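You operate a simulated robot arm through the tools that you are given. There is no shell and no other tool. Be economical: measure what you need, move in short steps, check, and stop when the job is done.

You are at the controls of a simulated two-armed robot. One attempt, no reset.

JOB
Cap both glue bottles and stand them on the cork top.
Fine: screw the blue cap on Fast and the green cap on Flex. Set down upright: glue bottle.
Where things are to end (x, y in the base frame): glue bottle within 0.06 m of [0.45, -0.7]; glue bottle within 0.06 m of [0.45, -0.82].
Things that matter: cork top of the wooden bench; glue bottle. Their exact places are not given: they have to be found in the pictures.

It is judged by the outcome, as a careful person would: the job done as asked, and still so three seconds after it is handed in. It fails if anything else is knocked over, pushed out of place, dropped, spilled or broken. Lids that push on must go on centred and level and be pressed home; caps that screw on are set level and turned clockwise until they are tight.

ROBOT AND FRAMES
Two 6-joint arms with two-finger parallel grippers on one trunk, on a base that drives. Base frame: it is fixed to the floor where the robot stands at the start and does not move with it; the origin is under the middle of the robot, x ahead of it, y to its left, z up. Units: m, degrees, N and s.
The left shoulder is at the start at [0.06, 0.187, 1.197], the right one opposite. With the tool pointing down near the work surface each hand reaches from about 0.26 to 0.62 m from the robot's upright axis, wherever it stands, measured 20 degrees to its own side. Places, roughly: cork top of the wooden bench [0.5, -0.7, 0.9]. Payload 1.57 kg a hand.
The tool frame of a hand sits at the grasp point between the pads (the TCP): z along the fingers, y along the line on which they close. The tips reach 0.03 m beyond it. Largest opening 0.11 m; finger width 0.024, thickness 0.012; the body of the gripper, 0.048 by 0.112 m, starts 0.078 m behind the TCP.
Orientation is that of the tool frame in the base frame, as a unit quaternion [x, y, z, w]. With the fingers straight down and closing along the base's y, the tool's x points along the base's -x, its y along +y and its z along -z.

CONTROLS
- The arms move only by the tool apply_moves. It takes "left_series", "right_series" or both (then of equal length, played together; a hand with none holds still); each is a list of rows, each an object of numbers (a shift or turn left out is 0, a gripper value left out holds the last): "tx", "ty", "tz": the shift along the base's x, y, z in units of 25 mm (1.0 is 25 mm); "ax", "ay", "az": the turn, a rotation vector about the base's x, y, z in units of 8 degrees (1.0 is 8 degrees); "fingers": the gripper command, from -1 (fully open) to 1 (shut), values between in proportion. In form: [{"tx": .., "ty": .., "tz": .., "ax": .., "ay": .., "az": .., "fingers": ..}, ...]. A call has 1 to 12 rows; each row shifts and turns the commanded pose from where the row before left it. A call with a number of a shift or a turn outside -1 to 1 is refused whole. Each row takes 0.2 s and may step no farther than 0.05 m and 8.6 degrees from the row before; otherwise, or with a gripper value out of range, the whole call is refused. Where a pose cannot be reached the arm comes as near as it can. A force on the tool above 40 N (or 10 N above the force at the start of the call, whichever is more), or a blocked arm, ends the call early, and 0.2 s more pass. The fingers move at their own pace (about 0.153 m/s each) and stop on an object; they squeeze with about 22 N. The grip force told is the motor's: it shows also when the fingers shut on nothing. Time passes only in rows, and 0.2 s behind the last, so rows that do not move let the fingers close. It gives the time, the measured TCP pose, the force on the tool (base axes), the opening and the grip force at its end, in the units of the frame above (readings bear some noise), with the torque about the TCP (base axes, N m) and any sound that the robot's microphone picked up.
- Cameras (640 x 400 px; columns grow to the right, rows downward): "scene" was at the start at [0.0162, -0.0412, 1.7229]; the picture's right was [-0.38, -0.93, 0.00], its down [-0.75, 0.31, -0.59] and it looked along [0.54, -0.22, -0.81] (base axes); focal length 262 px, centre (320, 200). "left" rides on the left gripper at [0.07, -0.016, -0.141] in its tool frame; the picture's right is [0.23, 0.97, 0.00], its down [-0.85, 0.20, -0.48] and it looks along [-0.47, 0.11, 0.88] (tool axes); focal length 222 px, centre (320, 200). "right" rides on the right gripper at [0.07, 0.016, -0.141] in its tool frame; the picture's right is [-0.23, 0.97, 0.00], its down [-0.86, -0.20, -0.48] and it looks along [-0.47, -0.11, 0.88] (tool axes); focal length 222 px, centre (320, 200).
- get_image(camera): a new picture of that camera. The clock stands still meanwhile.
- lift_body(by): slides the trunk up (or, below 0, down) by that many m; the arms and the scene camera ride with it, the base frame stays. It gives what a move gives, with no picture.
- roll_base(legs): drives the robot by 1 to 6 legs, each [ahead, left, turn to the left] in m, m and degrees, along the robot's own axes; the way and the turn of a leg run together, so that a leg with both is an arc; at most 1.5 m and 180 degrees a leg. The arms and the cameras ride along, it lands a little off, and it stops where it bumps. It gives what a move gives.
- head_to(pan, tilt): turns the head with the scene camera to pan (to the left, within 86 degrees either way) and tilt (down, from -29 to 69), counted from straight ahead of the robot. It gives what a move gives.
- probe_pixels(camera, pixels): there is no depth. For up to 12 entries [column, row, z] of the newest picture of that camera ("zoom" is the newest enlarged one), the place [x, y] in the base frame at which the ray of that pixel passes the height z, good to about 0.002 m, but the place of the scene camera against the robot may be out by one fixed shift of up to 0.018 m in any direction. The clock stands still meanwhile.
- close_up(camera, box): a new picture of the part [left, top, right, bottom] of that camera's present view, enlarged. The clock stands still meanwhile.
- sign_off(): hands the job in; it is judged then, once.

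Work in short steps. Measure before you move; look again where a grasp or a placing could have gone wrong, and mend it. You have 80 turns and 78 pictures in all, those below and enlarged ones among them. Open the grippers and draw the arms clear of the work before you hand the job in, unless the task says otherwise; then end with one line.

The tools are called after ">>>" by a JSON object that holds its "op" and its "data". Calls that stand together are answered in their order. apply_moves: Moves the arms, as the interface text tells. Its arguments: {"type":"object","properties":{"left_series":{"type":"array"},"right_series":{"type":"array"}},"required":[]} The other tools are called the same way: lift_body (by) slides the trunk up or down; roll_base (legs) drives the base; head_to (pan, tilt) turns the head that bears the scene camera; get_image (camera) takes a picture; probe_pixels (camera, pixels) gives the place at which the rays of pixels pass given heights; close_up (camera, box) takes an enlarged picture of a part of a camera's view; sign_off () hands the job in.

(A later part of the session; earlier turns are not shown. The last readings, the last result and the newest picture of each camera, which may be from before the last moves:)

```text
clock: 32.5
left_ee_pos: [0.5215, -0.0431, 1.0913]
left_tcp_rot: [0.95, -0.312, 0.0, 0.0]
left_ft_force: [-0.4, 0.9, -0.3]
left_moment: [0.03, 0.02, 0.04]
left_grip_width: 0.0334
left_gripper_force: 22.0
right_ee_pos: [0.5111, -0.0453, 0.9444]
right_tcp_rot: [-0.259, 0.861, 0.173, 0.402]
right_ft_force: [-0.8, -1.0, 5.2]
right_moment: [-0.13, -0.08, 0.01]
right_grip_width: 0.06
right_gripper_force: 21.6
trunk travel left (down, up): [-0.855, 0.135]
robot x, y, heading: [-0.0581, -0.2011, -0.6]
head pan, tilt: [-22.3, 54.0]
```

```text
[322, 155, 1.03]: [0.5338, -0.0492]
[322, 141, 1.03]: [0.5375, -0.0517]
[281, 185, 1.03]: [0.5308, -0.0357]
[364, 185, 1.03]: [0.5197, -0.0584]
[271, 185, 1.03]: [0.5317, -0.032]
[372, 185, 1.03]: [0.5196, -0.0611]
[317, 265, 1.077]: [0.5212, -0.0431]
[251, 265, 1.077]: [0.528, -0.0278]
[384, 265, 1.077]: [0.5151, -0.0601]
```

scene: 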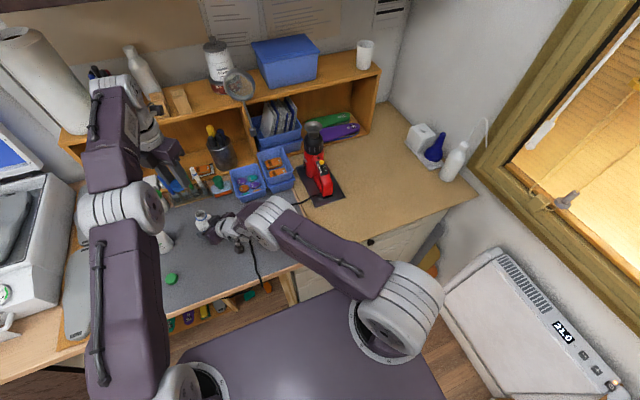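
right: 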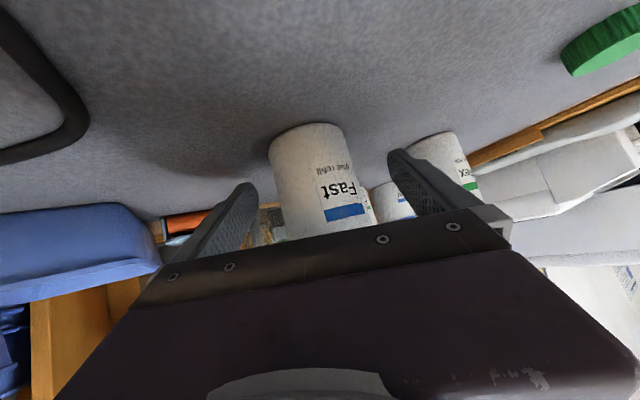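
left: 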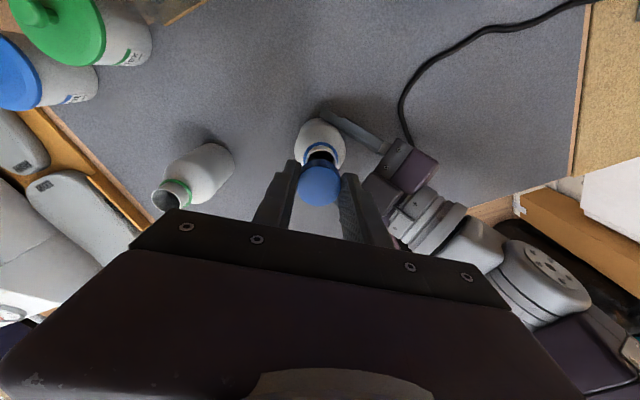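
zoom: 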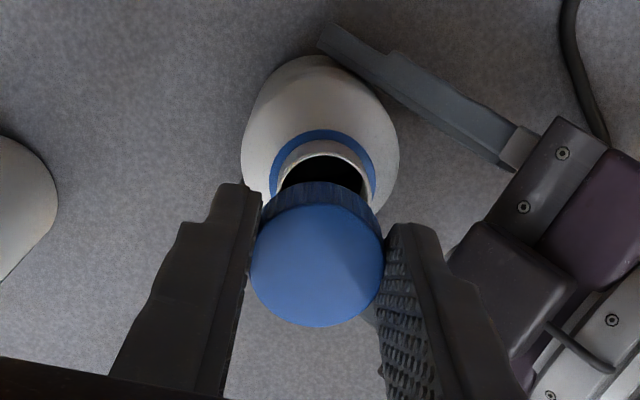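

Mouth centre is about (0.5225, -0.045) and cap about (0.5214, -0.0437), so I correct by about 1 mm each way. Then I lower in small steps to contact.

>>> {"op": "apply_moves", "data": {"left_series": [{"tx": 0.045, "ty": -0.05}, {"tz": -0.4}, {"tz": -0.4}, {"tz": -0.15}, {"tz": -0.1}, {"tz": -0.1}, {}]}}

>>> {"op": "close_up", "data": {"camera": "left", "box": [240, 100, 400, 230]}}

```text
clock: 34.1
left_ee_pos: [0.5235, -0.0453, 1.063]
left_tcp_rot: [0.95, -0.313, 0.002, 0.0]
left_ft_force: [-0.8, -1.6, 18.6]
left_moment: [-0.25, 0.06, -0.03]
left_grip_width: 0.0336
left_gripper_force: 22.1
right_ee_pos: [0.5124, -0.0462, 0.9449]
right_tcp_rot: [-0.258, 0.861, 0.173, 0.402]
right_ft_force: [6.3, 2.7, -2.8]
right_moment: [-0.24, -0.22, 0.11]
right_grip_width: 0.06
right_gripper_force: 21.8
trunk travel left (down, up): [-0.855, 0.135]
robot x, y, heading: [-0.0603, -0.2048, -0.5]
head pan, tilt: [-22.3, 54.0]
```

```text
3.08 times, centred on (320, 165) of left
```

zoom: 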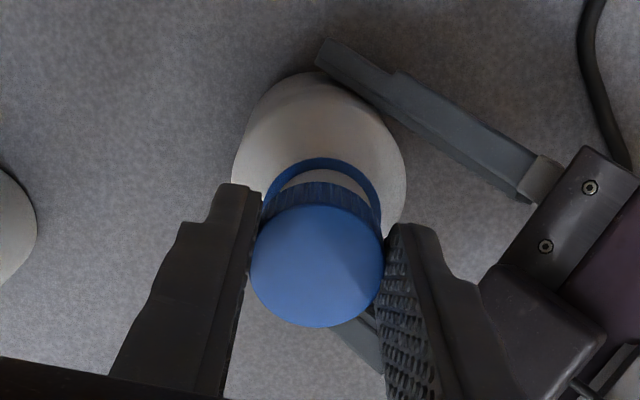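

Contact at TCP z 1.063 with 18 N. The collar still looks about 1.5 mm to the image's right, so I ease off, nudge, press lightly again and start turning clockwise.

>>> {"op": "apply_moves", "data": {"left_series": [{"tz": 0.1}, {"tx": -0.02, "ty": -0.05}, {"tz": -0.08}, {"az": -1}, {"az": -1}, {"az": -1}, {"az": -1}, {"az": -1}, {}]}}

>>> {"op": "close_up", "data": {"camera": "scene", "box": [160, 180, 260, 260]}}

```text
clock: 36.1
left_ee_pos: [0.5229, -0.0451, 1.0622]
left_tcp_rot: [0.785, -0.62, -0.001, 0.001]
left_ft_force: [2.1, -13.0, -1.9]
left_moment: [-0.42, -0.03, 0.02]
left_grip_width: 0.0335
left_gripper_force: 22.4
right_ee_pos: [0.5125, -0.045, 0.9454]
right_tcp_rot: [-0.258, 0.861, 0.173, 0.402]
right_ft_force: [-1.2, 12.2, 0.0]
right_moment: [-1.09, -0.09, 0.07]
right_grip_width: 0.0604
right_gripper_force: 21.8
trunk travel left (down, up): [-0.855, 0.135]
robot x, y, heading: [-0.0597, -0.203, -0.2]
head pan, tilt: [-22.3, 54.0]
```

```text
5.00 times, centred on (210, 220) of scene
```

zoom: 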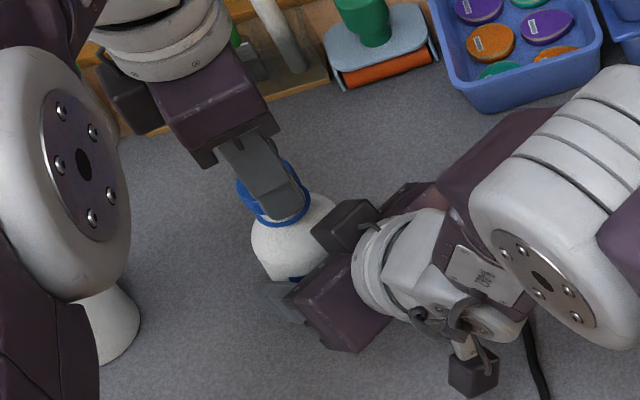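

The downward load turned into a slight pull, so the threads have engaged. There is a 13 N side force toward -y, so I relax by moving slightly that way while continuing clockwise.

>>> {"op": "apply_moves", "data": {"left_series": [{"ty": -0.04}, {"az": -1, "tz": -0.01}, {"az": -1, "tz": -0.01}, {"az": -1, "tz": -0.01}, {"az": -1, "tz": -0.01}, {"az": -1, "tz": -0.01}, {}]}}

```text
clock: 37.7
left_ee_pos: [0.5226, -0.0464, 1.0608]
left_tcp_rot: [-0.527, 0.85, 0.0, -0.001]
left_ft_force: [-2.9, -3.7, 0.2]
left_moment: [-0.13, 0.09, 0.05]
left_grip_width: 0.0336
left_gripper_force: 22.2
right_ee_pos: [0.5136, -0.0441, 0.9458]
right_tcp_rot: [-0.258, 0.862, 0.173, 0.402]
right_ft_force: [3.1, 4.0, 0.1]
right_moment: [-0.38, 0.14, 0.07]
right_grip_width: 0.0599
right_gripper_force: 22.4
trunk travel left (down, up): [-0.855, 0.135]
robot x, y, heading: [-0.0602, -0.2008, -0.6]
head pan, tilt: [-22.3, 54.0]
```

Forces are now small and the cap is coming down. I keep turning clockwise.

>>> {"op": "apply_moves", "data": {"left_series": [{"az": -1, "tz": -0.01}, {"az": -1, "tz": -0.01}, {"az": -1, "tz": -0.01}, {"az": -1, "tz": -0.01}, {"az": -1, "tz": -0.01}, {"az": -1, "tz": -0.01}, {"az": -1, "tz": -0.01}, {"az": -1, "tz": -0.01}, {"az": -1, "tz": -0.01}, {"az": -1, "tz": -0.01}, {}]}}

```text
clock: 40.1
left_ee_pos: [0.5227, -0.0464, 1.0581]
left_tcp_rot: [0.144, 0.99, 0.0, 0.0]
left_ft_force: [-5.1, 5.1, -0.9]
left_moment: [0.2, 0.16, 0.05]
left_grip_width: 0.0332
left_gripper_force: 21.6
right_ee_pos: [0.5131, -0.0461, 0.9443]
right_tcp_rot: [-0.257, 0.862, 0.173, 0.402]
right_ft_force: [6.6, -5.8, 4.1]
right_moment: [0.31, 0.18, -0.05]
right_grip_width: 0.059
right_gripper_force: 22.1
trunk travel left (down, up): [-0.855, 0.135]
robot x, y, heading: [-0.06, -0.2021, -0.3]
head pan, tilt: [-22.3, 54.0]
```

Torque is still low (0.05 Nm) and the cap is still descending. I continue.

>>> {"op": "apply_moves", "data": {"left_series": [{"az": -1, "tz": -0.01}, {"az": -1, "tz": -0.01}, {"az": -1, "tz": -0.01}, {"az": -1, "tz": -0.01}, {"az": -1, "tz": -0.01}, {"az": -1, "tz": -0.01}, {"az": -1, "tz": -0.01}, {"az": -1, "tz": -0.01}, {"az": -1, "tz": -0.01}, {"az": -1, "tz": -0.01}, {}]}}

>>> {"op": "get_image", "data": {"camera": "left"}}

>>> {"op": "close_up", "data": {"camera": "scene", "box": [160, 180, 260, 260]}}

```text
clock: 42.5
left_ee_pos: [0.5218, -0.0472, 1.0564]
left_tcp_rot: [0.746, 0.666, 0.0, 0.001]
left_ft_force: [2.2, 13.5, 1.9]
left_moment: [0.43, -0.09, 0.06]
left_grip_width: 0.0336
left_gripper_force: 21.6
right_ee_pos: [0.5115, -0.0465, 0.9444]
right_tcp_rot: [-0.258, 0.862, 0.172, 0.402]
right_ft_force: [-2.9, -15.3, 2.9]
right_moment: [0.78, -0.21, -0.26]
right_grip_width: 0.0597
right_gripper_force: 22.4
trunk travel left (down, up): [-0.855, 0.135]
robot x, y, heading: [-0.0608, -0.1986, -0.5]
head pan, tilt: [-22.3, 54.0]
```

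```text
45 pictures are left
```

left: 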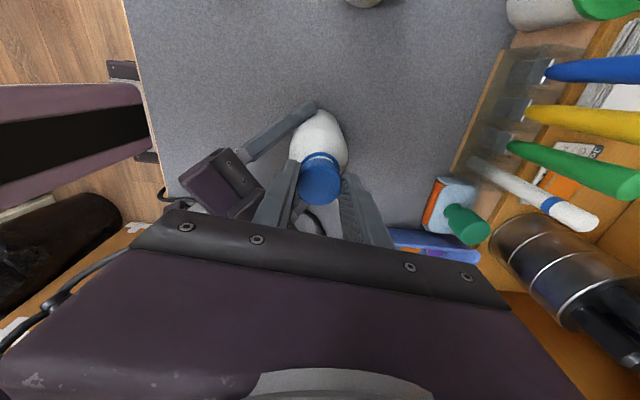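

```text
5.00 times, centred on (210, 220) of scene
```

zoom: 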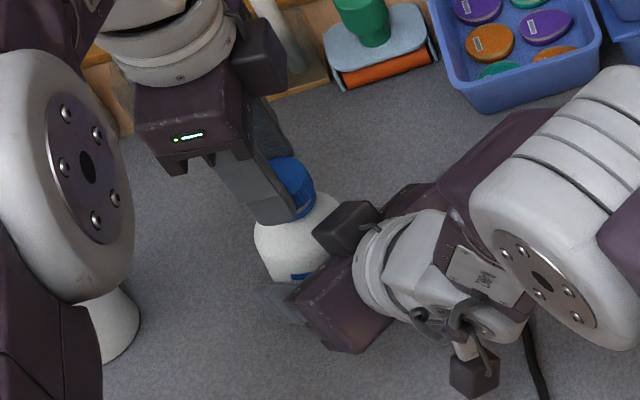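

The side force has rotated with the hand, so it comes from a slight eccentricity in the grip. I relieve it with +y and keep turning without pressing down.

>>> {"op": "apply_moves", "data": {"left_series": [{"ty": 0.05, "az": -1}, {"az": -1}, {"az": -1}, {"az": -1}, {"az": -1}, {"az": -1}, {}]}}

>>> {"op": "close_up", "data": {"camera": "left", "box": [240, 90, 400, 220]}}

```text
clock: 44.1
left_ee_pos: [0.5223, -0.0459, 1.0561]
left_tcp_rot: [0.952, 0.305, -0.001, 0.0]
left_ft_force: [1.1, -1.1, -0.2]
left_moment: [-0.1, -0.07, -0.06]
left_grip_width: 0.0332
left_gripper_force: 21.7
right_ee_pos: [0.5135, -0.0441, 0.9457]
right_tcp_rot: [-0.258, 0.861, 0.173, 0.402]
right_ft_force: [-1.6, 1.6, -1.7]
right_moment: [-0.13, -0.09, 0.02]
right_grip_width: 0.0595
right_gripper_force: 21.8
trunk travel left (down, up): [-0.855, 0.135]
robot x, y, heading: [-0.0633, -0.2007, -0.3]
head pan, tilt: [-22.3, 54.0]
```

```text
3.08 times, centred on (320, 155) of left
```

zoom: 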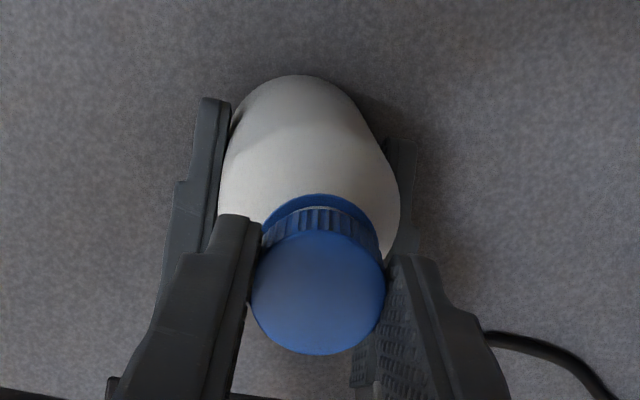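

The cap is level and close to the collar, with a small gap left, so it needs more turns. I open, lift slightly, rewind counterclockwise and regrip.

>>> {"op": "apply_moves", "data": {"left_series": [{"fingers": -0.1}, {}, {"tz": 0.6, "az": 1}, {"tz": 0.6, "az": 1}, {"az": 1}, {"az": 1}, {"az": 1}, {"az": 1}, {"az": 1}, {"az": 1}, {"az": 1}, {"az": 1}]}}

>>> {"op": "apply_moves", "data": {"left_series": [{"az": 1}, {"az": 1}, {"az": 1}, {"az": 1}, {"az": 1}, {"az": 1}, {"az": 1}, {"az": 1}, {"az": 1}, {"az": 1}, {"az": 1}, {"az": 1}]}}

>>> {"op": "apply_moves", "data": {"left_series": [{"az": 1}, {"az": 1}, {"az": 1}, {"az": 1}, {"az": 1}, {"az": 1}, {"az": 1}, {"az": 1}, {"az": 1}, {"az": 1}, {"az": 1}, {"az": 1}]}}

>>> {"op": "get_image", "data": {"camera": "left"}}

>>> {"op": "close_up", "data": {"camera": "left", "box": [240, 90, 400, 220]}}

```text
clock: 46.7
left_ee_pos: [0.5222, -0.0454, 1.0864]
left_tcp_rot: [0.531, 0.847, 0.001, -0.001]
left_ft_force: [0.7, 0.1, -0.2]
left_moment: [0.0, -0.01, 0.0]
left_grip_width: 0.0606
left_gripper_force: 0.0
right_ee_pos: [0.5129, -0.0452, 0.9439]
right_tcp_rot: [-0.258, 0.862, 0.173, 0.401]
right_ft_force: [-0.2, 0.2, -3.5]
right_moment: [-0.01, 0.02, 0.0]
right_grip_width: 0.0589
right_gripper_force: 22.4
trunk travel left (down, up): [-0.855, 0.135]
robot x, y, heading: [-0.0599, -0.2013, -0.3]
head pan, tilt: [-22.3, 54.0]
```

```text
clock: 49.3
left_ee_pos: [0.5232, -0.0454, 1.0856]
left_tcp_rot: [-0.274, 0.962, -0.001, 0.0]
left_ft_force: [-0.1, -0.7, 0.0]
left_moment: [0.01, -0.01, 0.0]
left_grip_width: 0.0606
left_gripper_force: 0.0
right_ee_pos: [0.5131, -0.0459, 0.9449]
right_tcp_rot: [-0.258, 0.862, 0.172, 0.401]
right_ft_force: [-0.1, -0.1, -2.4]
right_moment: [-0.02, 0.0, 0.01]
right_grip_width: 0.0592
right_gripper_force: 21.8
trunk travel left (down, up): [-0.855, 0.135]
robot x, y, heading: [-0.0597, -0.2013, -0.4]
head pan, tilt: [-22.3, 54.0]
```

```text
clock: 51.9
left_ee_pos: [0.522, -0.0453, 1.0856]
left_tcp_rot: [0.898, -0.44, 0.001, 0.0]
left_ft_force: [-0.4, -0.7, 0.5]
left_moment: [0.01, -0.02, -0.02]
left_grip_width: 0.0604
left_gripper_force: 0.1
right_ee_pos: [0.5128, -0.0455, 0.9448]
right_tcp_rot: [-0.258, 0.862, 0.173, 0.401]
right_ft_force: [0.6, -0.7, -1.9]
right_moment: [-0.04, -0.05, -0.01]
right_grip_width: 0.0591
right_gripper_force: 22.1
trunk travel left (down, up): [-0.855, 0.135]
robot x, y, heading: [-0.0595, -0.2033, -0.1]
head pan, tilt: [-22.3, 54.0]
```

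```text
42 pictures are left
```

left: 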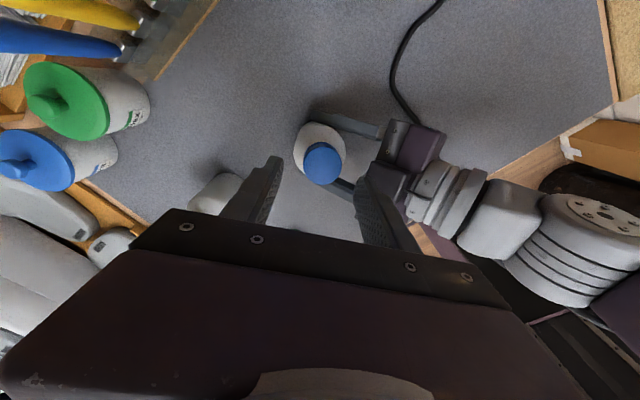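

```text
3.08 times, centred on (320, 155) of left
```

zoom: 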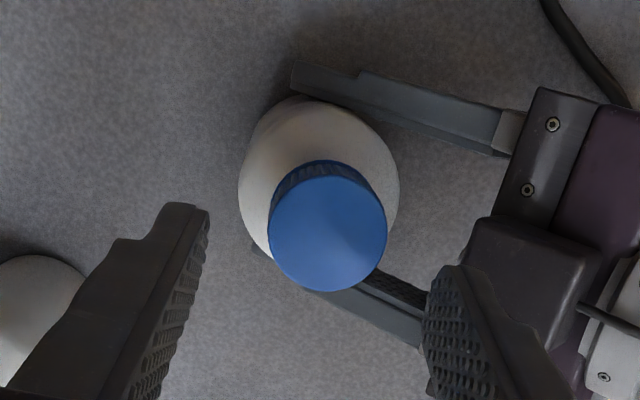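

The cap sits level on the bottle. I probe its top centre at zoom (327,233) for a better-centred regrip.

>>> {"op": "probe_pixels", "data": {"camera": "zoom", "pixels": [[327, 233, 1.035], [327, 233, 1.04], [327, 233, 1.045], [267, 233, 1.04], [387, 233, 1.04]]}}

```text
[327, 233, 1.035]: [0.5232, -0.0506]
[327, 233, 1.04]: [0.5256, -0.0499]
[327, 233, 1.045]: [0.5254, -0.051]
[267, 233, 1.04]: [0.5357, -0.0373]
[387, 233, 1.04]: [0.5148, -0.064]
```

The cap centre is about 2 mm to the side plus a few mm along the pads. I correct, descend, grip and turn clockwise with only a thread-rate descent.

>>> {"op": "apply_moves", "data": {"left_series": [{"tx": 0.04, "ty": -0.13}, {"tz": -0.6}, {"tz": -0.62}, {"fingers": 1}, {}, {}, {"az": -1, "tz": -0.003}, {"az": -1, "tz": -0.003}, {"az": -1, "tz": -0.003}, {"az": -1, "tz": -0.003}, {"az": -1, "tz": -0.003}, {"az": -1, "tz": -0.003}]}}

>>> {"op": "apply_moves", "data": {"left_series": [{"az": -1, "tz": -0.003}, {"az": -1, "tz": -0.003}, {"az": -1, "tz": -0.003}, {"az": -1, "tz": -0.003}, {"az": -1, "tz": -0.003}, {"az": -1, "tz": -0.003}, {"az": -1, "tz": -0.003}, {"az": -1, "tz": -0.003}]}}

```text
clock: 54.5
left_ee_pos: [0.5229, -0.0471, 1.055]
left_tcp_rot: [-0.639, 0.769, 0.001, 0.0]
left_ft_force: [-2.3, 0.0, -0.2]
left_moment: [-0.22, 0.43, 0.02]
left_grip_width: 0.0338
left_gripper_force: 22.1
right_ee_pos: [0.5132, -0.0456, 0.9451]
right_tcp_rot: [-0.257, 0.862, 0.173, 0.402]
right_ft_force: [3.3, 1.0, -0.8]
right_moment: [0.31, -0.03, -0.01]
right_grip_width: 0.0592
right_gripper_force: 22.2
trunk travel left (down, up): [-0.855, 0.135]
robot x, y, heading: [-0.0617, -0.2007, -0.6]
head pan, tilt: [-22.3, 54.0]
```

```text
clock: 56.3
left_ee_pos: [0.5231, -0.0483, 1.0551]
left_tcp_rot: [-0.135, 0.991, 0.0, 0.0]
left_ft_force: [-11.0, 4.8, 0.3]
left_moment: [0.16, 0.74, 0.06]
left_grip_width: 0.0333
left_gripper_force: 22.2
right_ee_pos: [0.5128, -0.045, 0.945]
right_tcp_rot: [-0.257, 0.861, 0.173, 0.403]
right_ft_force: [9.9, -4.8, -0.4]
right_moment: [0.42, 0.38, -0.02]
right_grip_width: 0.0591
right_gripper_force: 22.3
trunk travel left (down, up): [-0.855, 0.135]
robot x, y, heading: [-0.0618, -0.1986, -0.6]
head pan, tilt: [-22.3, 54.0]
```

Side load is (-11, 5) N from eccentricity. I relax it and continue turning.

>>> {"op": "apply_moves", "data": {"left_series": [{"tx": -0.04, "ty": 0.03, "az": -1, "tz": -0.003}, {"az": -1, "tz": -0.003}, {"az": -1, "tz": -0.003}, {"az": -1, "tz": -0.003}, {"az": -1, "tz": -0.003}, {"az": -1, "tz": -0.003}, {"az": -1, "tz": -0.003}, {"az": -1, "tz": -0.003}]}}

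>>> {"op": "apply_moves", "data": {"left_series": [{"ty": 0.03, "az": -1, "tz": -0.003}, {"az": -1, "tz": -0.003}, {"az": -1, "tz": -0.003}, {"az": -1, "tz": -0.003}, {"az": -1, "tz": -0.003}, {"az": -1, "tz": -0.003}, {"az": -1, "tz": -0.003}]}}

>>> {"op": "close_up", "data": {"camera": "left", "box": [240, 90, 400, 220]}}

```text
clock: 58.1
left_ee_pos: [0.5232, -0.0484, 1.0535]
left_tcp_rot: [0.41, 0.912, 0.0, -0.001]
left_ft_force: [-6.5, 3.3, 1.2]
left_moment: [0.19, 0.49, 0.03]
left_grip_width: 0.0337
left_gripper_force: 22.0
right_ee_pos: [0.5135, -0.0446, 0.9454]
right_tcp_rot: [-0.259, 0.862, 0.173, 0.4]
right_ft_force: [6.8, -4.2, -1.2]
right_moment: [0.05, 0.18, -0.06]
right_grip_width: 0.0591
right_gripper_force: 21.9
trunk travel left (down, up): [-0.855, 0.135]
robot x, y, heading: [-0.064, -0.2, -0.3]
head pan, tilt: [-22.3, 54.0]
```

```text
clock: 59.7
left_ee_pos: [0.5215, -0.046, 1.054]
left_tcp_rot: [0.791, 0.611, 0.002, 0.0]
left_ft_force: [0.0, -4.5, 1.0]
left_moment: [-0.42, 0.32, 0.01]
left_grip_width: 0.0334
left_gripper_force: 21.8
right_ee_pos: [0.5128, -0.0441, 0.9449]
right_tcp_rot: [-0.258, 0.862, 0.173, 0.402]
right_ft_force: [1.2, 5.0, -2.0]
right_moment: [-0.16, -0.38, 0.04]
right_grip_width: 0.059
right_gripper_force: 22.0
trunk travel left (down, up): [-0.855, 0.135]
robot x, y, heading: [-0.0602, -0.1984, -0.5]
head pan, tilt: [-22.3, 54.0]
```

```text
3.08 times, centred on (320, 155) of left
```

zoom: 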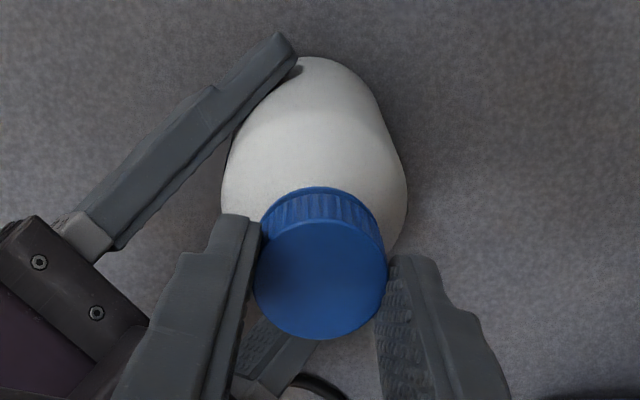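

The gap at the collar has closed. I turn on to feel for tightness in the torque.

>>> {"op": "apply_moves", "data": {"left_series": [{"ty": -0.02, "az": -1}, {"az": -1}, {"az": -1}, {"az": -1}, {"az": -1}, {"az": -1}]}}

>>> {"op": "close_up", "data": {"camera": "left", "box": [260, 120, 380, 220]}}

```text
clock: 61.1
left_ee_pos: [0.5232, -0.048, 1.0524]
left_tcp_rot: [0.971, 0.237, 0.0, 0.001]
left_ft_force: [2.5, -0.1, -0.8]
left_moment: [0.05, 0.1, 0.42]
left_grip_width: 0.0338
left_gripper_force: 21.6
right_ee_pos: [0.5132, -0.0457, 0.9449]
right_tcp_rot: [-0.256, 0.862, 0.172, 0.401]
right_ft_force: [-1.7, 1.7, 1.3]
right_moment: [-0.19, -0.44, -0.38]
right_grip_width: 0.0591
right_gripper_force: 21.8
trunk travel left (down, up): [-0.855, 0.135]
robot x, y, heading: [-0.0597, -0.2024, -0.4]
head pan, tilt: [-22.3, 54.0]
```

```text
4.00 times, centred on (320, 170) of left
```

zoom: 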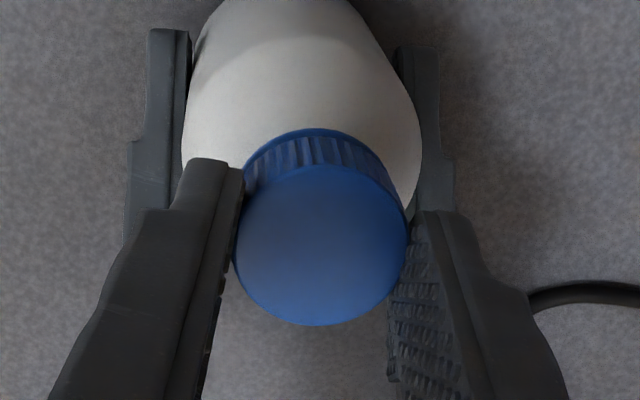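

Torque jumped to 0.42 Nm, so the cap is tightening. I add two more small turns to confirm.

>>> {"op": "apply_moves", "data": {"left_series": [{"az": -0.7}, {"az": -0.7}, {}]}}

```text
clock: 61.9
left_ee_pos: [0.5218, -0.0475, 1.0518]
left_tcp_rot: [0.99, 0.142, -0.001, 0.0]
left_ft_force: [0.5, -1.3, 2.9]
left_moment: [0.05, 0.1, 0.33]
left_grip_width: 0.0332
left_gripper_force: 21.7
right_ee_pos: [0.5134, -0.0455, 0.9448]
right_tcp_rot: [-0.258, 0.862, 0.173, 0.401]
right_ft_force: [1.0, 1.9, -0.3]
right_moment: [-0.27, -0.23, -0.33]
right_grip_width: 0.0588
right_gripper_force: 22.1
trunk travel left (down, up): [-0.855, 0.135]
robot x, y, heading: [-0.0619, -0.1976, -0.5]
head pan, tilt: [-22.3, 54.0]
```

The cap is tight (torque holds at 0.33–0.42 Nm). I release the left hand and raise it clear, then look at the way to the right for the drive.

>>> {"op": "apply_moves", "data": {"left_series": [{"fingers": -0.1}, {}, {"tz": 1}, {"tz": 1}, {"tz": 1}, {"tz": 1}, {"tz": 1, "tx": -0.8, "ty": 0.5}, {"tz": 1, "tx": -0.8, "ty": 0.5}, {"tx": -0.8, "ty": 0.5}, {"tx": -0.8, "ty": 0.5}, {}]}}

>>> {"op": "head_to", "data": {"pan": -55, "tilt": 50}}

>>> {"op": "get_image", "data": {"camera": "scene"}}

```text
clock: 64.3
left_ee_pos: [0.4424, 0.002, 1.2047]
left_tcp_rot: [0.99, 0.143, 0.0, 0.0]
left_ft_force: [0.7, 0.2, -0.7]
left_moment: [-0.02, 0.03, -0.02]
left_grip_width: 0.0606
left_gripper_force: 0.1
right_ee_pos: [0.5128, -0.0446, 0.9447]
right_tcp_rot: [-0.259, 0.861, 0.174, 0.402]
right_ft_force: [-0.4, -0.2, -0.3]
right_moment: [-0.02, -0.01, 0.01]
right_grip_width: 0.0592
right_gripper_force: 22.2
trunk travel left (down, up): [-0.855, 0.135]
robot x, y, heading: [-0.0611, -0.1999, -0.4]
head pan, tilt: [-22.3, 54.0]
```

```text
clock: 65.3
left_ee_pos: [0.4433, 0.0031, 1.2054]
left_tcp_rot: [0.99, 0.143, 0.0, 0.0]
left_ft_force: [0.5, -0.3, 1.2]
left_moment: [0.0, 0.02, 0.03]
left_grip_width: 0.0604
left_gripper_force: 0.1
right_ee_pos: [0.513, -0.0451, 0.9442]
right_tcp_rot: [-0.259, 0.861, 0.174, 0.401]
right_ft_force: [-0.2, 0.0, -0.1]
right_moment: [-0.05, -0.01, 0.0]
right_grip_width: 0.0588
right_gripper_force: 22.3
trunk travel left (down, up): [-0.855, 0.135]
robot x, y, heading: [-0.0616, -0.2021, -0.4]
head pan, tilt: [-55.0, 50.0]
```

```text
38 pictures are left
```

scene: 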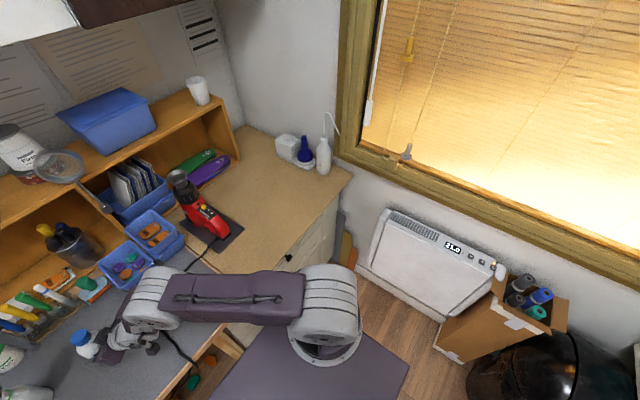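

I probe the heater foot, the box, the cork corners and the things on the cork, to be sure the base fits.

>>> {"op": "probe_pixels", "data": {"camera": "scene", "pixels": [[360, 268, 0.0], [440, 322, 0.0], [440, 352, 0.0], [468, 380, 0.0], [385, 215, 0.5], [350, 172, 0.9], [272, 272, 0.9], [222, 253, 0.9], [244, 230, 0.9], [205, 215, 0.95], [322, 172, 0.9], [290, 320, 0.9]]}}

```text
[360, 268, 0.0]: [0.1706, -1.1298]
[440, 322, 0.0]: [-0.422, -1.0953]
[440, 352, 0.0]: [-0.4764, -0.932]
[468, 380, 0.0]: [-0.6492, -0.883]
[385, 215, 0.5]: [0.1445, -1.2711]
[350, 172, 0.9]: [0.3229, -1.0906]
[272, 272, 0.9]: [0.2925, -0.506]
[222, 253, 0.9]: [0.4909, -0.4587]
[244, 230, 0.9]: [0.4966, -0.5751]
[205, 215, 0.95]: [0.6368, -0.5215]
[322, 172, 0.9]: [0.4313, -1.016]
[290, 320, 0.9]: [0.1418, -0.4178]
```

The heater face is near y = -1.10, so I must not drive the base too far right. I gauge my base's footprint from the purple plate corners.

>>> {"op": "probe_pixels", "data": {"camera": "scene", "pixels": [[410, 364, 0.2], [410, 364, 0.4], [410, 364, 0.1], [262, 322, 0.3], [370, 340, 0.3]]}}

```text
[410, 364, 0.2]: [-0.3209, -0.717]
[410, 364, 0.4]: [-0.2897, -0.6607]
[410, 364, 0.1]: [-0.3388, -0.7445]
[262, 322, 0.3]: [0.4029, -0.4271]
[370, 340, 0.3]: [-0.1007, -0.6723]
```

The base seems wide, so I look steeply down on the right side for its edge.

>>> {"op": "head_to", "data": {"pan": -75, "tilt": 66}}

>>> {"op": "get_image", "data": {"camera": "scene"}}

```text
clock: 66.1
left_ee_pos: [0.4435, 0.0026, 1.2043]
left_tcp_rot: [0.99, 0.142, -0.001, 0.0]
left_ft_force: [0.1, 0.2, 0.4]
left_moment: [0.0, 0.03, -0.04]
left_grip_width: 0.0607
left_gripper_force: 0.1
right_ee_pos: [0.5132, -0.0467, 0.9461]
right_tcp_rot: [-0.258, 0.861, 0.174, 0.401]
right_ft_force: [-0.5, -0.6, -0.9]
right_moment: [-0.09, -0.02, -0.02]
right_grip_width: 0.059
right_gripper_force: 21.7
trunk travel left (down, up): [-0.855, 0.135]
robot x, y, heading: [-0.0654, -0.2013, -0.2]
head pan, tilt: [-75.0, 66.0]
```

```text
37 pictures are left
```

scene: 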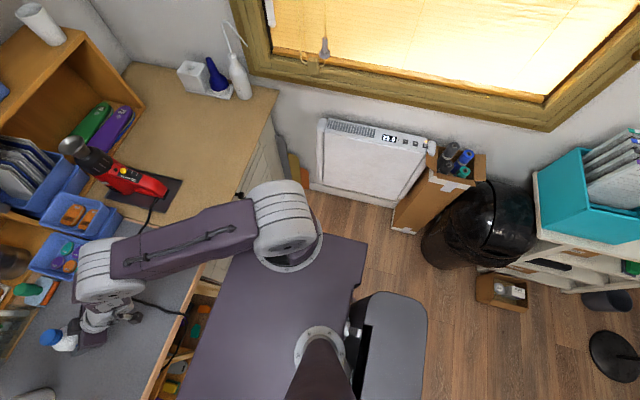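

The purple plate is the shoulder beam, with the shoulder ring on it, so it's near z 1.1. I probe its edges and the floor visible just beyond it.

>>> {"op": "probe_pixels", "data": {"camera": "scene", "pixels": [[367, 240, 1.1], [350, 305, 1.1], [235, 258, 1.1], [180, 400, 1.1], [367, 240, 0.0], [372, 290, 0.0], [310, 188, 0.0], [392, 230, 0.0], [330, 195, 0.0]]}}

```text
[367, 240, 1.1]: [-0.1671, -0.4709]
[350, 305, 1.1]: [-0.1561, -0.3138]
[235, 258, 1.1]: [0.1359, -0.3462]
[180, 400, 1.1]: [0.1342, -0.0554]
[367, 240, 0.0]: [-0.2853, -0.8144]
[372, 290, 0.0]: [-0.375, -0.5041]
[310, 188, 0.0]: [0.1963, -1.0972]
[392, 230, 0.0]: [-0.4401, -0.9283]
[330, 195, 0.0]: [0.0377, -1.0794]
```

The plate half-width is about 0.27 m, so there is ample clearance. I lift Fast 8 cm, back off, move right, and turn 25° right, staying well back from the heat gun.

>>> {"op": "apply_moves", "data": {"right_series": [{"tz": 0.4}, {"tz": 0.8}, {"tz": 0.8}, {"tz": 0.8}, {"tz": 0.4}, {}]}}

>>> {"op": "roll_base", "data": {"legs": [[-0.173, 0, 0], [0, -0.351, 0], [0, 0, -25]]}}

>>> {"op": "head_to", "data": {"pan": -15, "tilt": 52}}

>>> {"op": "get_image", "data": {"camera": "scene"}}

```text
clock: 67.5
left_ee_pos: [0.4438, 0.0034, 1.2044]
left_tcp_rot: [0.99, 0.143, 0.0, 0.0]
left_ft_force: [0.6, -0.1, 0.4]
left_moment: [0.01, 0.02, 0.07]
left_grip_width: 0.0606
left_gripper_force: 0.1
right_ee_pos: [0.5137, -0.0453, 1.0238]
right_tcp_rot: [-0.258, 0.862, 0.173, 0.401]
right_ft_force: [0.1, 0.2, -3.7]
right_moment: [0.0, -0.01, 0.0]
right_grip_width: 0.0592
right_gripper_force: 22.6
trunk travel left (down, up): [-0.855, 0.135]
robot x, y, heading: [-0.0598, -0.2019, -0.4]
head pan, tilt: [-75.0, 66.0]
```

```text
clock: 72.1
left_ee_pos: [0.3093, -0.585, 1.205]
left_tcp_rot: [0.997, -0.074, -0.002, -0.001]
left_ft_force: [-0.7, 0.1, 0.1]
left_moment: [-0.04, 0.03, -0.01]
left_grip_width: 0.0605
left_gripper_force: 0.0
right_ee_pos: [0.3519, -0.6586, 1.0254]
right_tcp_rot: [-0.067, 0.897, 0.083, 0.429]
right_ft_force: [0.0, -0.5, -2.2]
right_moment: [0.01, 0.01, -0.01]
right_grip_width: 0.059
right_gripper_force: 22.6
trunk travel left (down, up): [-0.855, 0.135]
robot x, y, heading: [-0.2321, -0.5608, -25.6]
head pan, tilt: [-75.0, 66.0]
```

```text
clock: 73.4
left_ee_pos: [0.3094, -0.5863, 1.2037]
left_tcp_rot: [0.997, -0.074, 0.0, -0.001]
left_ft_force: [0.7, -0.1, -0.6]
left_moment: [0.0, 0.01, 0.01]
left_grip_width: 0.0607
left_gripper_force: 0.1
right_ee_pos: [0.3533, -0.6598, 1.0259]
right_tcp_rot: [-0.065, 0.897, 0.082, 0.429]
right_ft_force: [-0.2, -0.1, -2.6]
right_moment: [0.0, 0.04, -0.01]
right_grip_width: 0.0588
right_gripper_force: 22.1
trunk travel left (down, up): [-0.855, 0.135]
robot x, y, heading: [-0.2339, -0.5584, -25.3]
head pan, tilt: [-15.0, 52.0]
```

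```text
36 pictures are left
```

scene: 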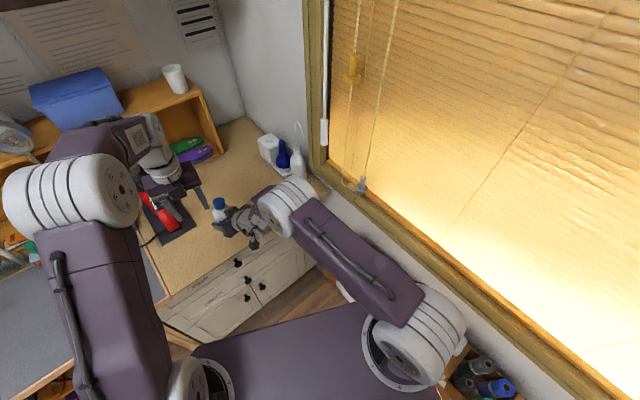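

Fast is held upright near (0.361, -0.665). Driving 9 cm ahead along this heading puts it near (0.443, -0.704), with the heat gun clear to the left.

>>> {"op": "roll_base", "data": {"legs": [[0.092, 0, 0]]}}

>>> {"op": "apply_moves", "data": {"right_series": [{"tz": -0.8}, {"tz": -0.8}, {"tz": -0.8}, {"tz": -0.4}, {"tz": -0.2}, {}]}}

>>> {"op": "get_image", "data": {"camera": "right"}}

>>> {"op": "close_up", "data": {"camera": "scene", "box": [150, 150, 310, 270]}}

```text
clock: 74.6
left_ee_pos: [0.39, -0.624, 1.2065]
left_tcp_rot: [0.997, -0.074, 0.001, 0.001]
left_ft_force: [-0.5, 0.4, 0.3]
left_moment: [-0.01, -0.01, -0.03]
left_grip_width: 0.0606
left_gripper_force: 0.0
right_ee_pos: [0.4329, -0.6968, 1.0281]
right_tcp_rot: [-0.067, 0.897, 0.082, 0.43]
right_ft_force: [0.9, 0.6, -2.7]
right_moment: [-0.01, 0.0, -0.01]
right_grip_width: 0.0588
right_gripper_force: 21.8
trunk travel left (down, up): [-0.855, 0.135]
robot x, y, heading: [-0.1473, -0.5972, -25.3]
head pan, tilt: [-15.0, 52.0]
```

```text
clock: 76.0
left_ee_pos: [0.3935, -0.6278, 1.2037]
left_tcp_rot: [0.997, -0.074, -0.001, 0.0]
left_ft_force: [0.5, -0.8, 0.0]
left_moment: [-0.01, 0.04, -0.01]
left_grip_width: 0.0604
left_gripper_force: 0.1
right_ee_pos: [0.4372, -0.6968, 0.95]
right_tcp_rot: [-0.066, 0.898, 0.082, 0.428]
right_ft_force: [-1.6, -0.1, -3.0]
right_moment: [0.04, 0.0, 0.0]
right_grip_width: 0.059
right_gripper_force: 22.1
trunk travel left (down, up): [-0.855, 0.135]
robot x, y, heading: [-0.1475, -0.5983, -25.3]
head pan, tilt: [-15.0, 52.0]
```

```text
35 pictures are left
```

right: 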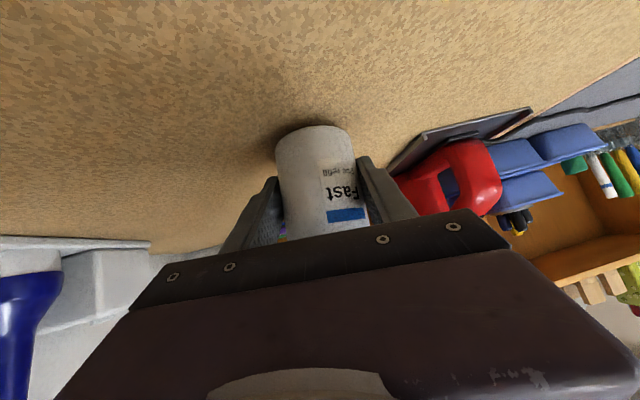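

```text
3.33 times, centred on (230, 210) of scene
```

zoom: 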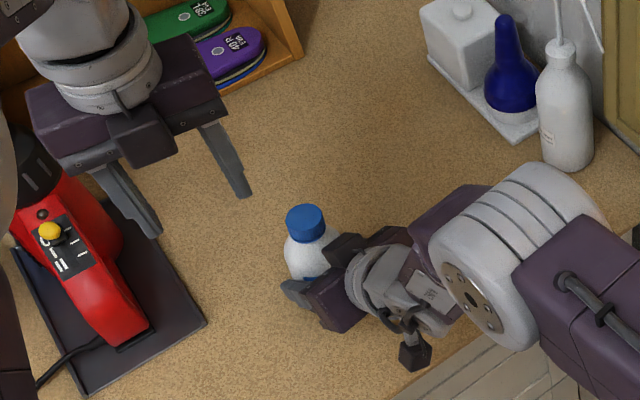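

Fast hangs just above the cork with the gun clear. I lower in 2 mm steps until it's supported.

>>> {"op": "apply_moves", "data": {"right_series": [{"tz": -0.08}, {"tz": -0.08}, {"tz": -0.08}, {}]}}

```text
clock: 77.0
left_ee_pos: [0.3937, -0.6266, 1.2041]
left_tcp_rot: [0.997, -0.074, 0.0, 0.0]
left_ft_force: [-0.4, 0.2, -0.6]
left_moment: [0.01, -0.04, -0.01]
left_grip_width: 0.0604
left_gripper_force: 0.0
right_ee_pos: [0.4366, -0.6987, 0.9456]
right_tcp_rot: [-0.066, 0.896, 0.082, 0.431]
right_ft_force: [1.0, -0.5, 3.9]
right_moment: [-0.13, -0.11, 0.01]
right_grip_width: 0.0591
right_gripper_force: 22.1
trunk travel left (down, up): [-0.855, 0.135]
robot x, y, heading: [-0.1471, -0.6016, -25.3]
head pan, tilt: [-15.0, 52.0]
```

Supported (+3.9 N). I open moderately and withdraw along the fingers' axis.

>>> {"op": "apply_moves", "data": {"right_series": [{"fingers": -0.5}, {}, {"tx": -0.61, "ty": -0.163, "tz": 0.49}, {"tx": -0.61, "ty": -0.163, "tz": 0.49}, {"tx": -0.61, "ty": -0.163, "tz": 0.49}, {"tx": -0.61, "ty": -0.163, "tz": 0.49}, {"tx": -0.61, "ty": -0.163, "tz": 0.49}, {"tx": -0.4, "ty": -0.1, "tz": 0.8}, {}]}}

>>> {"op": "get_image", "data": {"camera": "right"}}

>>> {"op": "get_image", "data": {"camera": "scene"}}

```text
clock: 79.0
left_ee_pos: [0.3938, -0.6277, 1.2053]
left_tcp_rot: [0.997, -0.074, -0.001, 0.0]
left_ft_force: [-1.2, 1.3, 0.5]
left_moment: [0.0, 0.0, -0.01]
left_grip_width: 0.0603
left_gripper_force: 0.1
right_ee_pos: [0.3543, -0.7315, 1.0266]
right_tcp_rot: [-0.069, 0.897, 0.086, 0.428]
right_ft_force: [0.1, -0.6, -0.5]
right_moment: [0.0, -0.01, -0.01]
right_grip_width: 0.0826
right_gripper_force: 0.0
right hand out of reach, approached as far as the arm can: row 4, 5
trunk travel left (down, up): [-0.855, 0.135]
robot x, y, heading: [-0.1477, -0.5944, -25.4]
head pan, tilt: [-15.0, 52.0]
```

```text
33 pictures are left
```

right: 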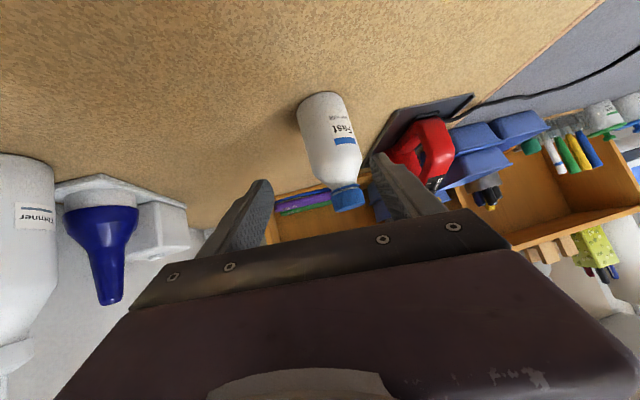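

```text
32 pictures are left
```

scene: 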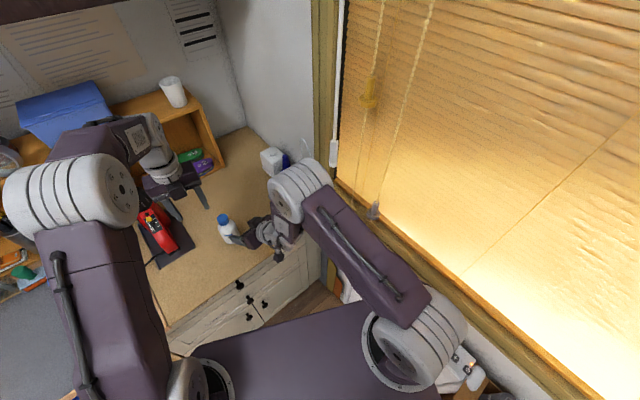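

Fast stands upright at about (0.445, -0.70). I raise the right hand and unwind the left wrist, then drive back to the Flex bottle.

>>> {"op": "apply_moves", "data": {"left_series": [{"az": 1}, {"az": 1}, {"az": 1}, {"az": 1}, {"az": 1}, {"az": 1}, {"az": 1}, {"az": 1}, {"az": 1}, {"az": 1}, {"az": 1}, {"az": 1}], "right_series": [{"tz": 1}, {"tz": 1}, {"tz": 1}, {"tz": 1}, {}, {}, {}, {}, {}, {}, {}, {}]}}

>>> {"op": "roll_base", "data": {"legs": [[-0.12, 0, 0], [0, 0, 25.4], [0, 0.508, 0]]}}

>>> {"op": "apply_moves", "data": {"left_series": [{"az": 1}, {"az": 1}, {"az": 1}, {"az": 1}, {"az": 1}, {"az": 1}, {"az": 1}, {"az": 1}, {"az": 0.5}]}}

>>> {"op": "head_to", "data": {"pan": 0, "tilt": 54}}

>>> {"op": "get_image", "data": {"camera": "scene"}}

>>> {"op": "get_image", "data": {"camera": "left"}}

```text
clock: 81.6
left_ee_pos: [0.3938, -0.6279, 1.205]
left_tcp_rot: [0.72, 0.694, 0.0, 0.0]
left_ft_force: [0.5, -0.6, 0.1]
left_moment: [0.0, -0.03, 0.02]
left_grip_width: 0.0605
left_gripper_force: 0.1
right_ee_pos: [0.3545, -0.7292, 1.1245]
right_tcp_rot: [-0.067, 0.897, 0.083, 0.428]
right_ft_force: [-0.4, -0.5, 0.1]
right_moment: [-0.01, 0.0, 0.04]
right_grip_width: 0.0823
right_gripper_force: 0.0
trunk travel left (down, up): [-0.855, 0.135]
robot x, y, heading: [-0.1505, -0.597, -25.1]
head pan, tilt: [-15.0, 52.0]
```

```text
clock: 86.7
left_ee_pos: [0.2437, 0.1703, 1.2044]
left_tcp_rot: [0.551, 0.834, 0.0, 0.0]
left_ft_force: [-0.2, -0.6, 0.4]
left_moment: [0.01, 0.02, 0.01]
left_grip_width: 0.0606
left_gripper_force: 0.1
right_ee_pos: [0.2538, 0.0611, 1.1257]
right_tcp_rot: [-0.264, 0.86, 0.177, 0.4]
right_ft_force: [0.2, -0.4, -0.3]
right_moment: [0.01, -0.01, 0.04]
right_grip_width: 0.0825
right_gripper_force: 0.0
trunk travel left (down, up): [-0.855, 0.135]
robot x, y, heading: [-0.2564, -0.0362, 0.2]
head pan, tilt: [-15.0, 52.0]
```

```text
clock: 88.7
left_ee_pos: [0.2435, 0.1724, 1.2055]
left_tcp_rot: [-0.01, 1.0, 0.0, 0.0]
left_ft_force: [0.5, -0.3, 0.5]
left_moment: [0.01, -0.03, 0.03]
left_grip_width: 0.0606
left_gripper_force: 0.0
right_ee_pos: [0.2535, 0.0626, 1.1261]
right_tcp_rot: [-0.263, 0.86, 0.176, 0.401]
right_ft_force: [0.0, -0.1, -0.6]
right_moment: [-0.02, 0.0, -0.03]
right_grip_width: 0.0824
right_gripper_force: 0.0
trunk travel left (down, up): [-0.855, 0.135]
robot x, y, heading: [-0.2551, -0.0385, 0.1]
head pan, tilt: [-15.0, 52.0]
```

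```text
clock: 89.5
left_ee_pos: [0.2442, 0.1716, 1.2054]
left_tcp_rot: [-0.01, 1.0, 0.0, 0.0]
left_ft_force: [-0.9, 0.0, 0.0]
left_moment: [0.0, -0.01, 0.02]
left_grip_width: 0.0603
left_gripper_force: 0.0
right_ee_pos: [0.254, 0.063, 1.1256]
right_tcp_rot: [-0.263, 0.86, 0.175, 0.4]
right_ft_force: [-0.8, 0.0, 0.0]
right_moment: [-0.02, -0.01, -0.01]
right_grip_width: 0.0825
right_gripper_force: 0.1
trunk travel left (down, up): [-0.855, 0.135]
robot x, y, heading: [-0.2553, -0.0389, 0.4]
head pan, tilt: [0.0, 54.0]
```

```text
31 pictures are left
```

scene: 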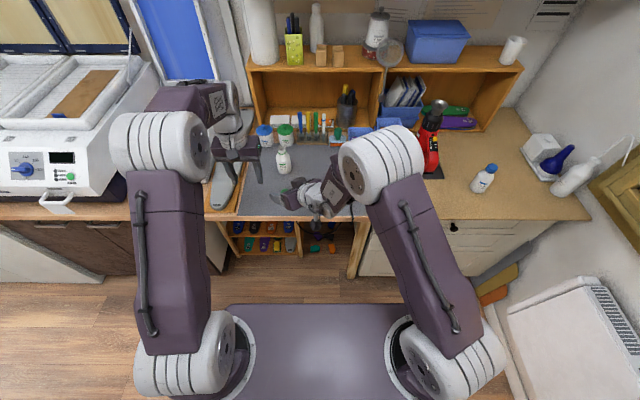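

```text
30 pictures are left
```

left: 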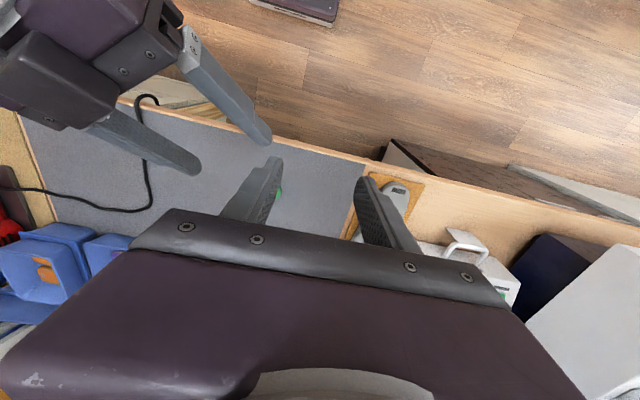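

Fast stands fine on the cork and Flex is untouched. I move the right hand aside to the right and drive ahead to work on Flex.

>>> {"op": "apply_moves", "data": {"right_series": [{"ty": -1}, {"ty": -1}, {"ty": -1}, {"ty": -1}, {"ty": -1}, {"ty": -1}, {"ty": -1}, {}]}}

>>> {"op": "roll_base", "data": {"legs": [[0.2, 0, 0]]}}

>>> {"op": "get_image", "data": {"camera": "left"}}

```text
clock: 91.2
left_ee_pos: [0.2449, 0.1727, 1.206]
left_tcp_rot: [-0.01, 1.0, 0.0, 0.001]
left_ft_force: [0.8, -0.5, 0.4]
left_moment: [0.0, 0.01, -0.01]
left_grip_width: 0.0604
left_gripper_force: 0.1
right_ee_pos: [0.2528, -0.112, 1.1264]
right_tcp_rot: [-0.263, 0.86, 0.174, 0.401]
right_ft_force: [0.1, -0.4, -0.5]
right_moment: [0.0, 0.03, 0.0]
right_grip_width: 0.0825
right_gripper_force: 0.1
trunk travel left (down, up): [-0.855, 0.135]
robot x, y, heading: [-0.2544, -0.0354, 0.3]
head pan, tilt: [0.0, 54.0]
```

```text
clock: 92.9
left_ee_pos: [0.4426, 0.1726, 1.2066]
left_tcp_rot: [-0.009, 1.0, 0.0, 0.002]
left_ft_force: [-0.7, 0.4, 0.8]
left_moment: [-0.01, -0.06, 0.01]
left_grip_width: 0.0605
left_gripper_force: 0.1
right_ee_pos: [0.453, -0.1122, 1.1281]
right_tcp_rot: [-0.263, 0.859, 0.175, 0.402]
right_ft_force: [0.2, 0.6, 0.0]
right_moment: [-0.02, -0.04, -0.01]
right_grip_width: 0.0823
right_gripper_force: 0.0
trunk travel left (down, up): [-0.855, 0.135]
robot x, y, heading: [-0.0547, -0.0358, 0.2]
head pan, tilt: [0.0, 54.0]
```

```text
29 pictures are left
```

left: 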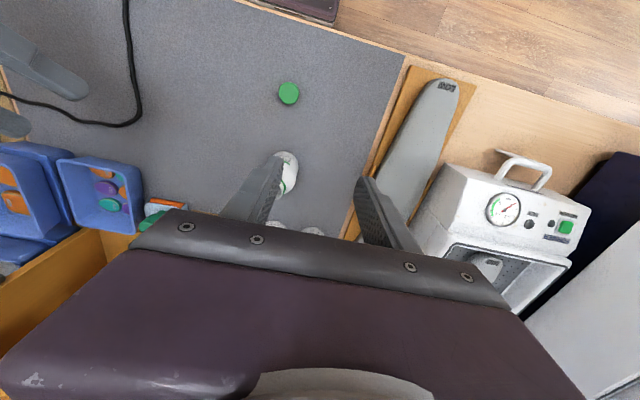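

Green cap at left (289,93). I probe it and descend to hover above it.

>>> {"op": "probe_pixels", "data": {"camera": "left", "pixels": [[289, 93, 0.92]]}}

>>> {"op": "apply_moves", "data": {"left_series": [{"tx": -0.144, "ty": -0.275, "tz": -0.92, "fingers": -0.2}, {"tx": -0.144, "ty": -0.275, "tz": -0.92}, {"tx": -0.144, "ty": -0.275, "tz": -0.92}, {"tx": -0.144, "ty": -0.275, "tz": -0.92}, {"tx": -0.144, "ty": -0.275, "tz": -0.92}, {"tx": -0.144, "ty": -0.275, "tz": -0.92}, {"tx": -0.144, "ty": -0.275, "tz": -0.92}, {"tx": -0.144, "ty": -0.275, "tz": -0.92}, {"tx": -0.144, "ty": -0.275, "tz": -0.92}, {"tx": -0.144, "ty": -0.275, "tz": -0.92}, {}]}}

>>> {"op": "get_image", "data": {"camera": "left"}}

```text
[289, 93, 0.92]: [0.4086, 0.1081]
```

```text
clock: 95.3
left_ee_pos: [0.4115, 0.1041, 0.9772]
left_tcp_rot: [-0.01, 1.0, 0.001, 0.0]
left_ft_force: [-0.2, 0.6, 0.2]
left_moment: [-0.01, -0.02, -0.02]
left_grip_width: 0.0661
left_gripper_force: 0.1
right_ee_pos: [0.4549, -0.1117, 1.1257]
right_tcp_rot: [-0.263, 0.86, 0.176, 0.4]
right_ft_force: [0.5, -0.2, 0.2]
right_moment: [-0.02, 0.02, -0.02]
right_grip_width: 0.0825
right_gripper_force: 0.1
trunk travel left (down, up): [-0.855, 0.135]
robot x, y, heading: [-0.0546, -0.033, 0.2]
head pan, tilt: [0.0, 54.0]
```

```text
28 pictures are left
```

left: 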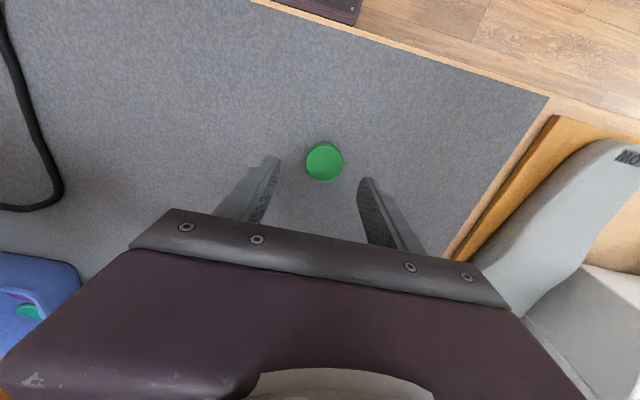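

The green cap is at nearly the same pixel as the blue one was. I apply the same small correction, descend, grip, lift and wind up +144° counterclockwise.

>>> {"op": "apply_moves", "data": {"left_series": [{"tx": -0.07, "ty": 0.07, "tz": -0.8}, {"tz": -0.88}, {"fingers": 1}, {}, {}, {}]}}

>>> {"op": "get_image", "data": {"camera": "left"}}

>>> {"op": "close_up", "data": {"camera": "left", "box": [240, 130, 400, 260]}}

```text
clock: 96.7
left_ee_pos: [0.4083, 0.1038, 0.9345]
left_tcp_rot: [-0.009, 1.0, 0.0, 0.0]
left_ft_force: [0.1, 0.0, -0.3]
left_moment: [0.0, 0.04, -0.02]
left_grip_width: 0.0334
left_gripper_force: 21.9
right_ee_pos: [0.4561, -0.1118, 1.1254]
right_tcp_rot: [-0.263, 0.86, 0.176, 0.401]
right_ft_force: [0.0, 0.0, 0.2]
right_moment: [0.03, -0.03, -0.02]
right_grip_width: 0.0823
right_gripper_force: 0.0
trunk travel left (down, up): [-0.855, 0.135]
robot x, y, heading: [-0.0572, -0.0343, 0.1]
head pan, tilt: [0.0, 54.0]
```

```text
27 pictures are left
```

left: 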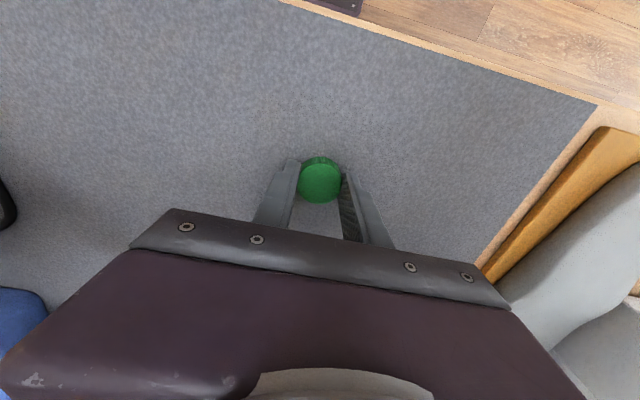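

```text
3.08 times, centred on (320, 195) of left
```

zoom: 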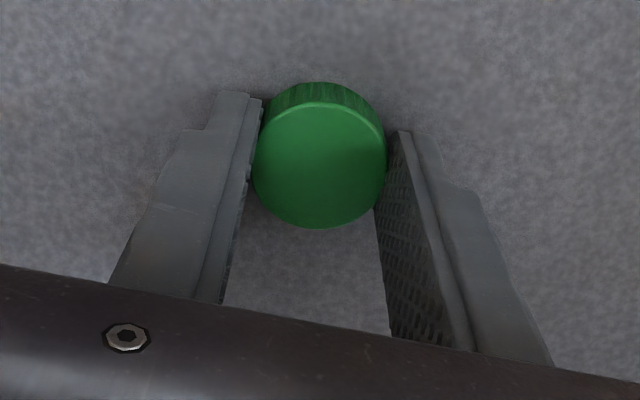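

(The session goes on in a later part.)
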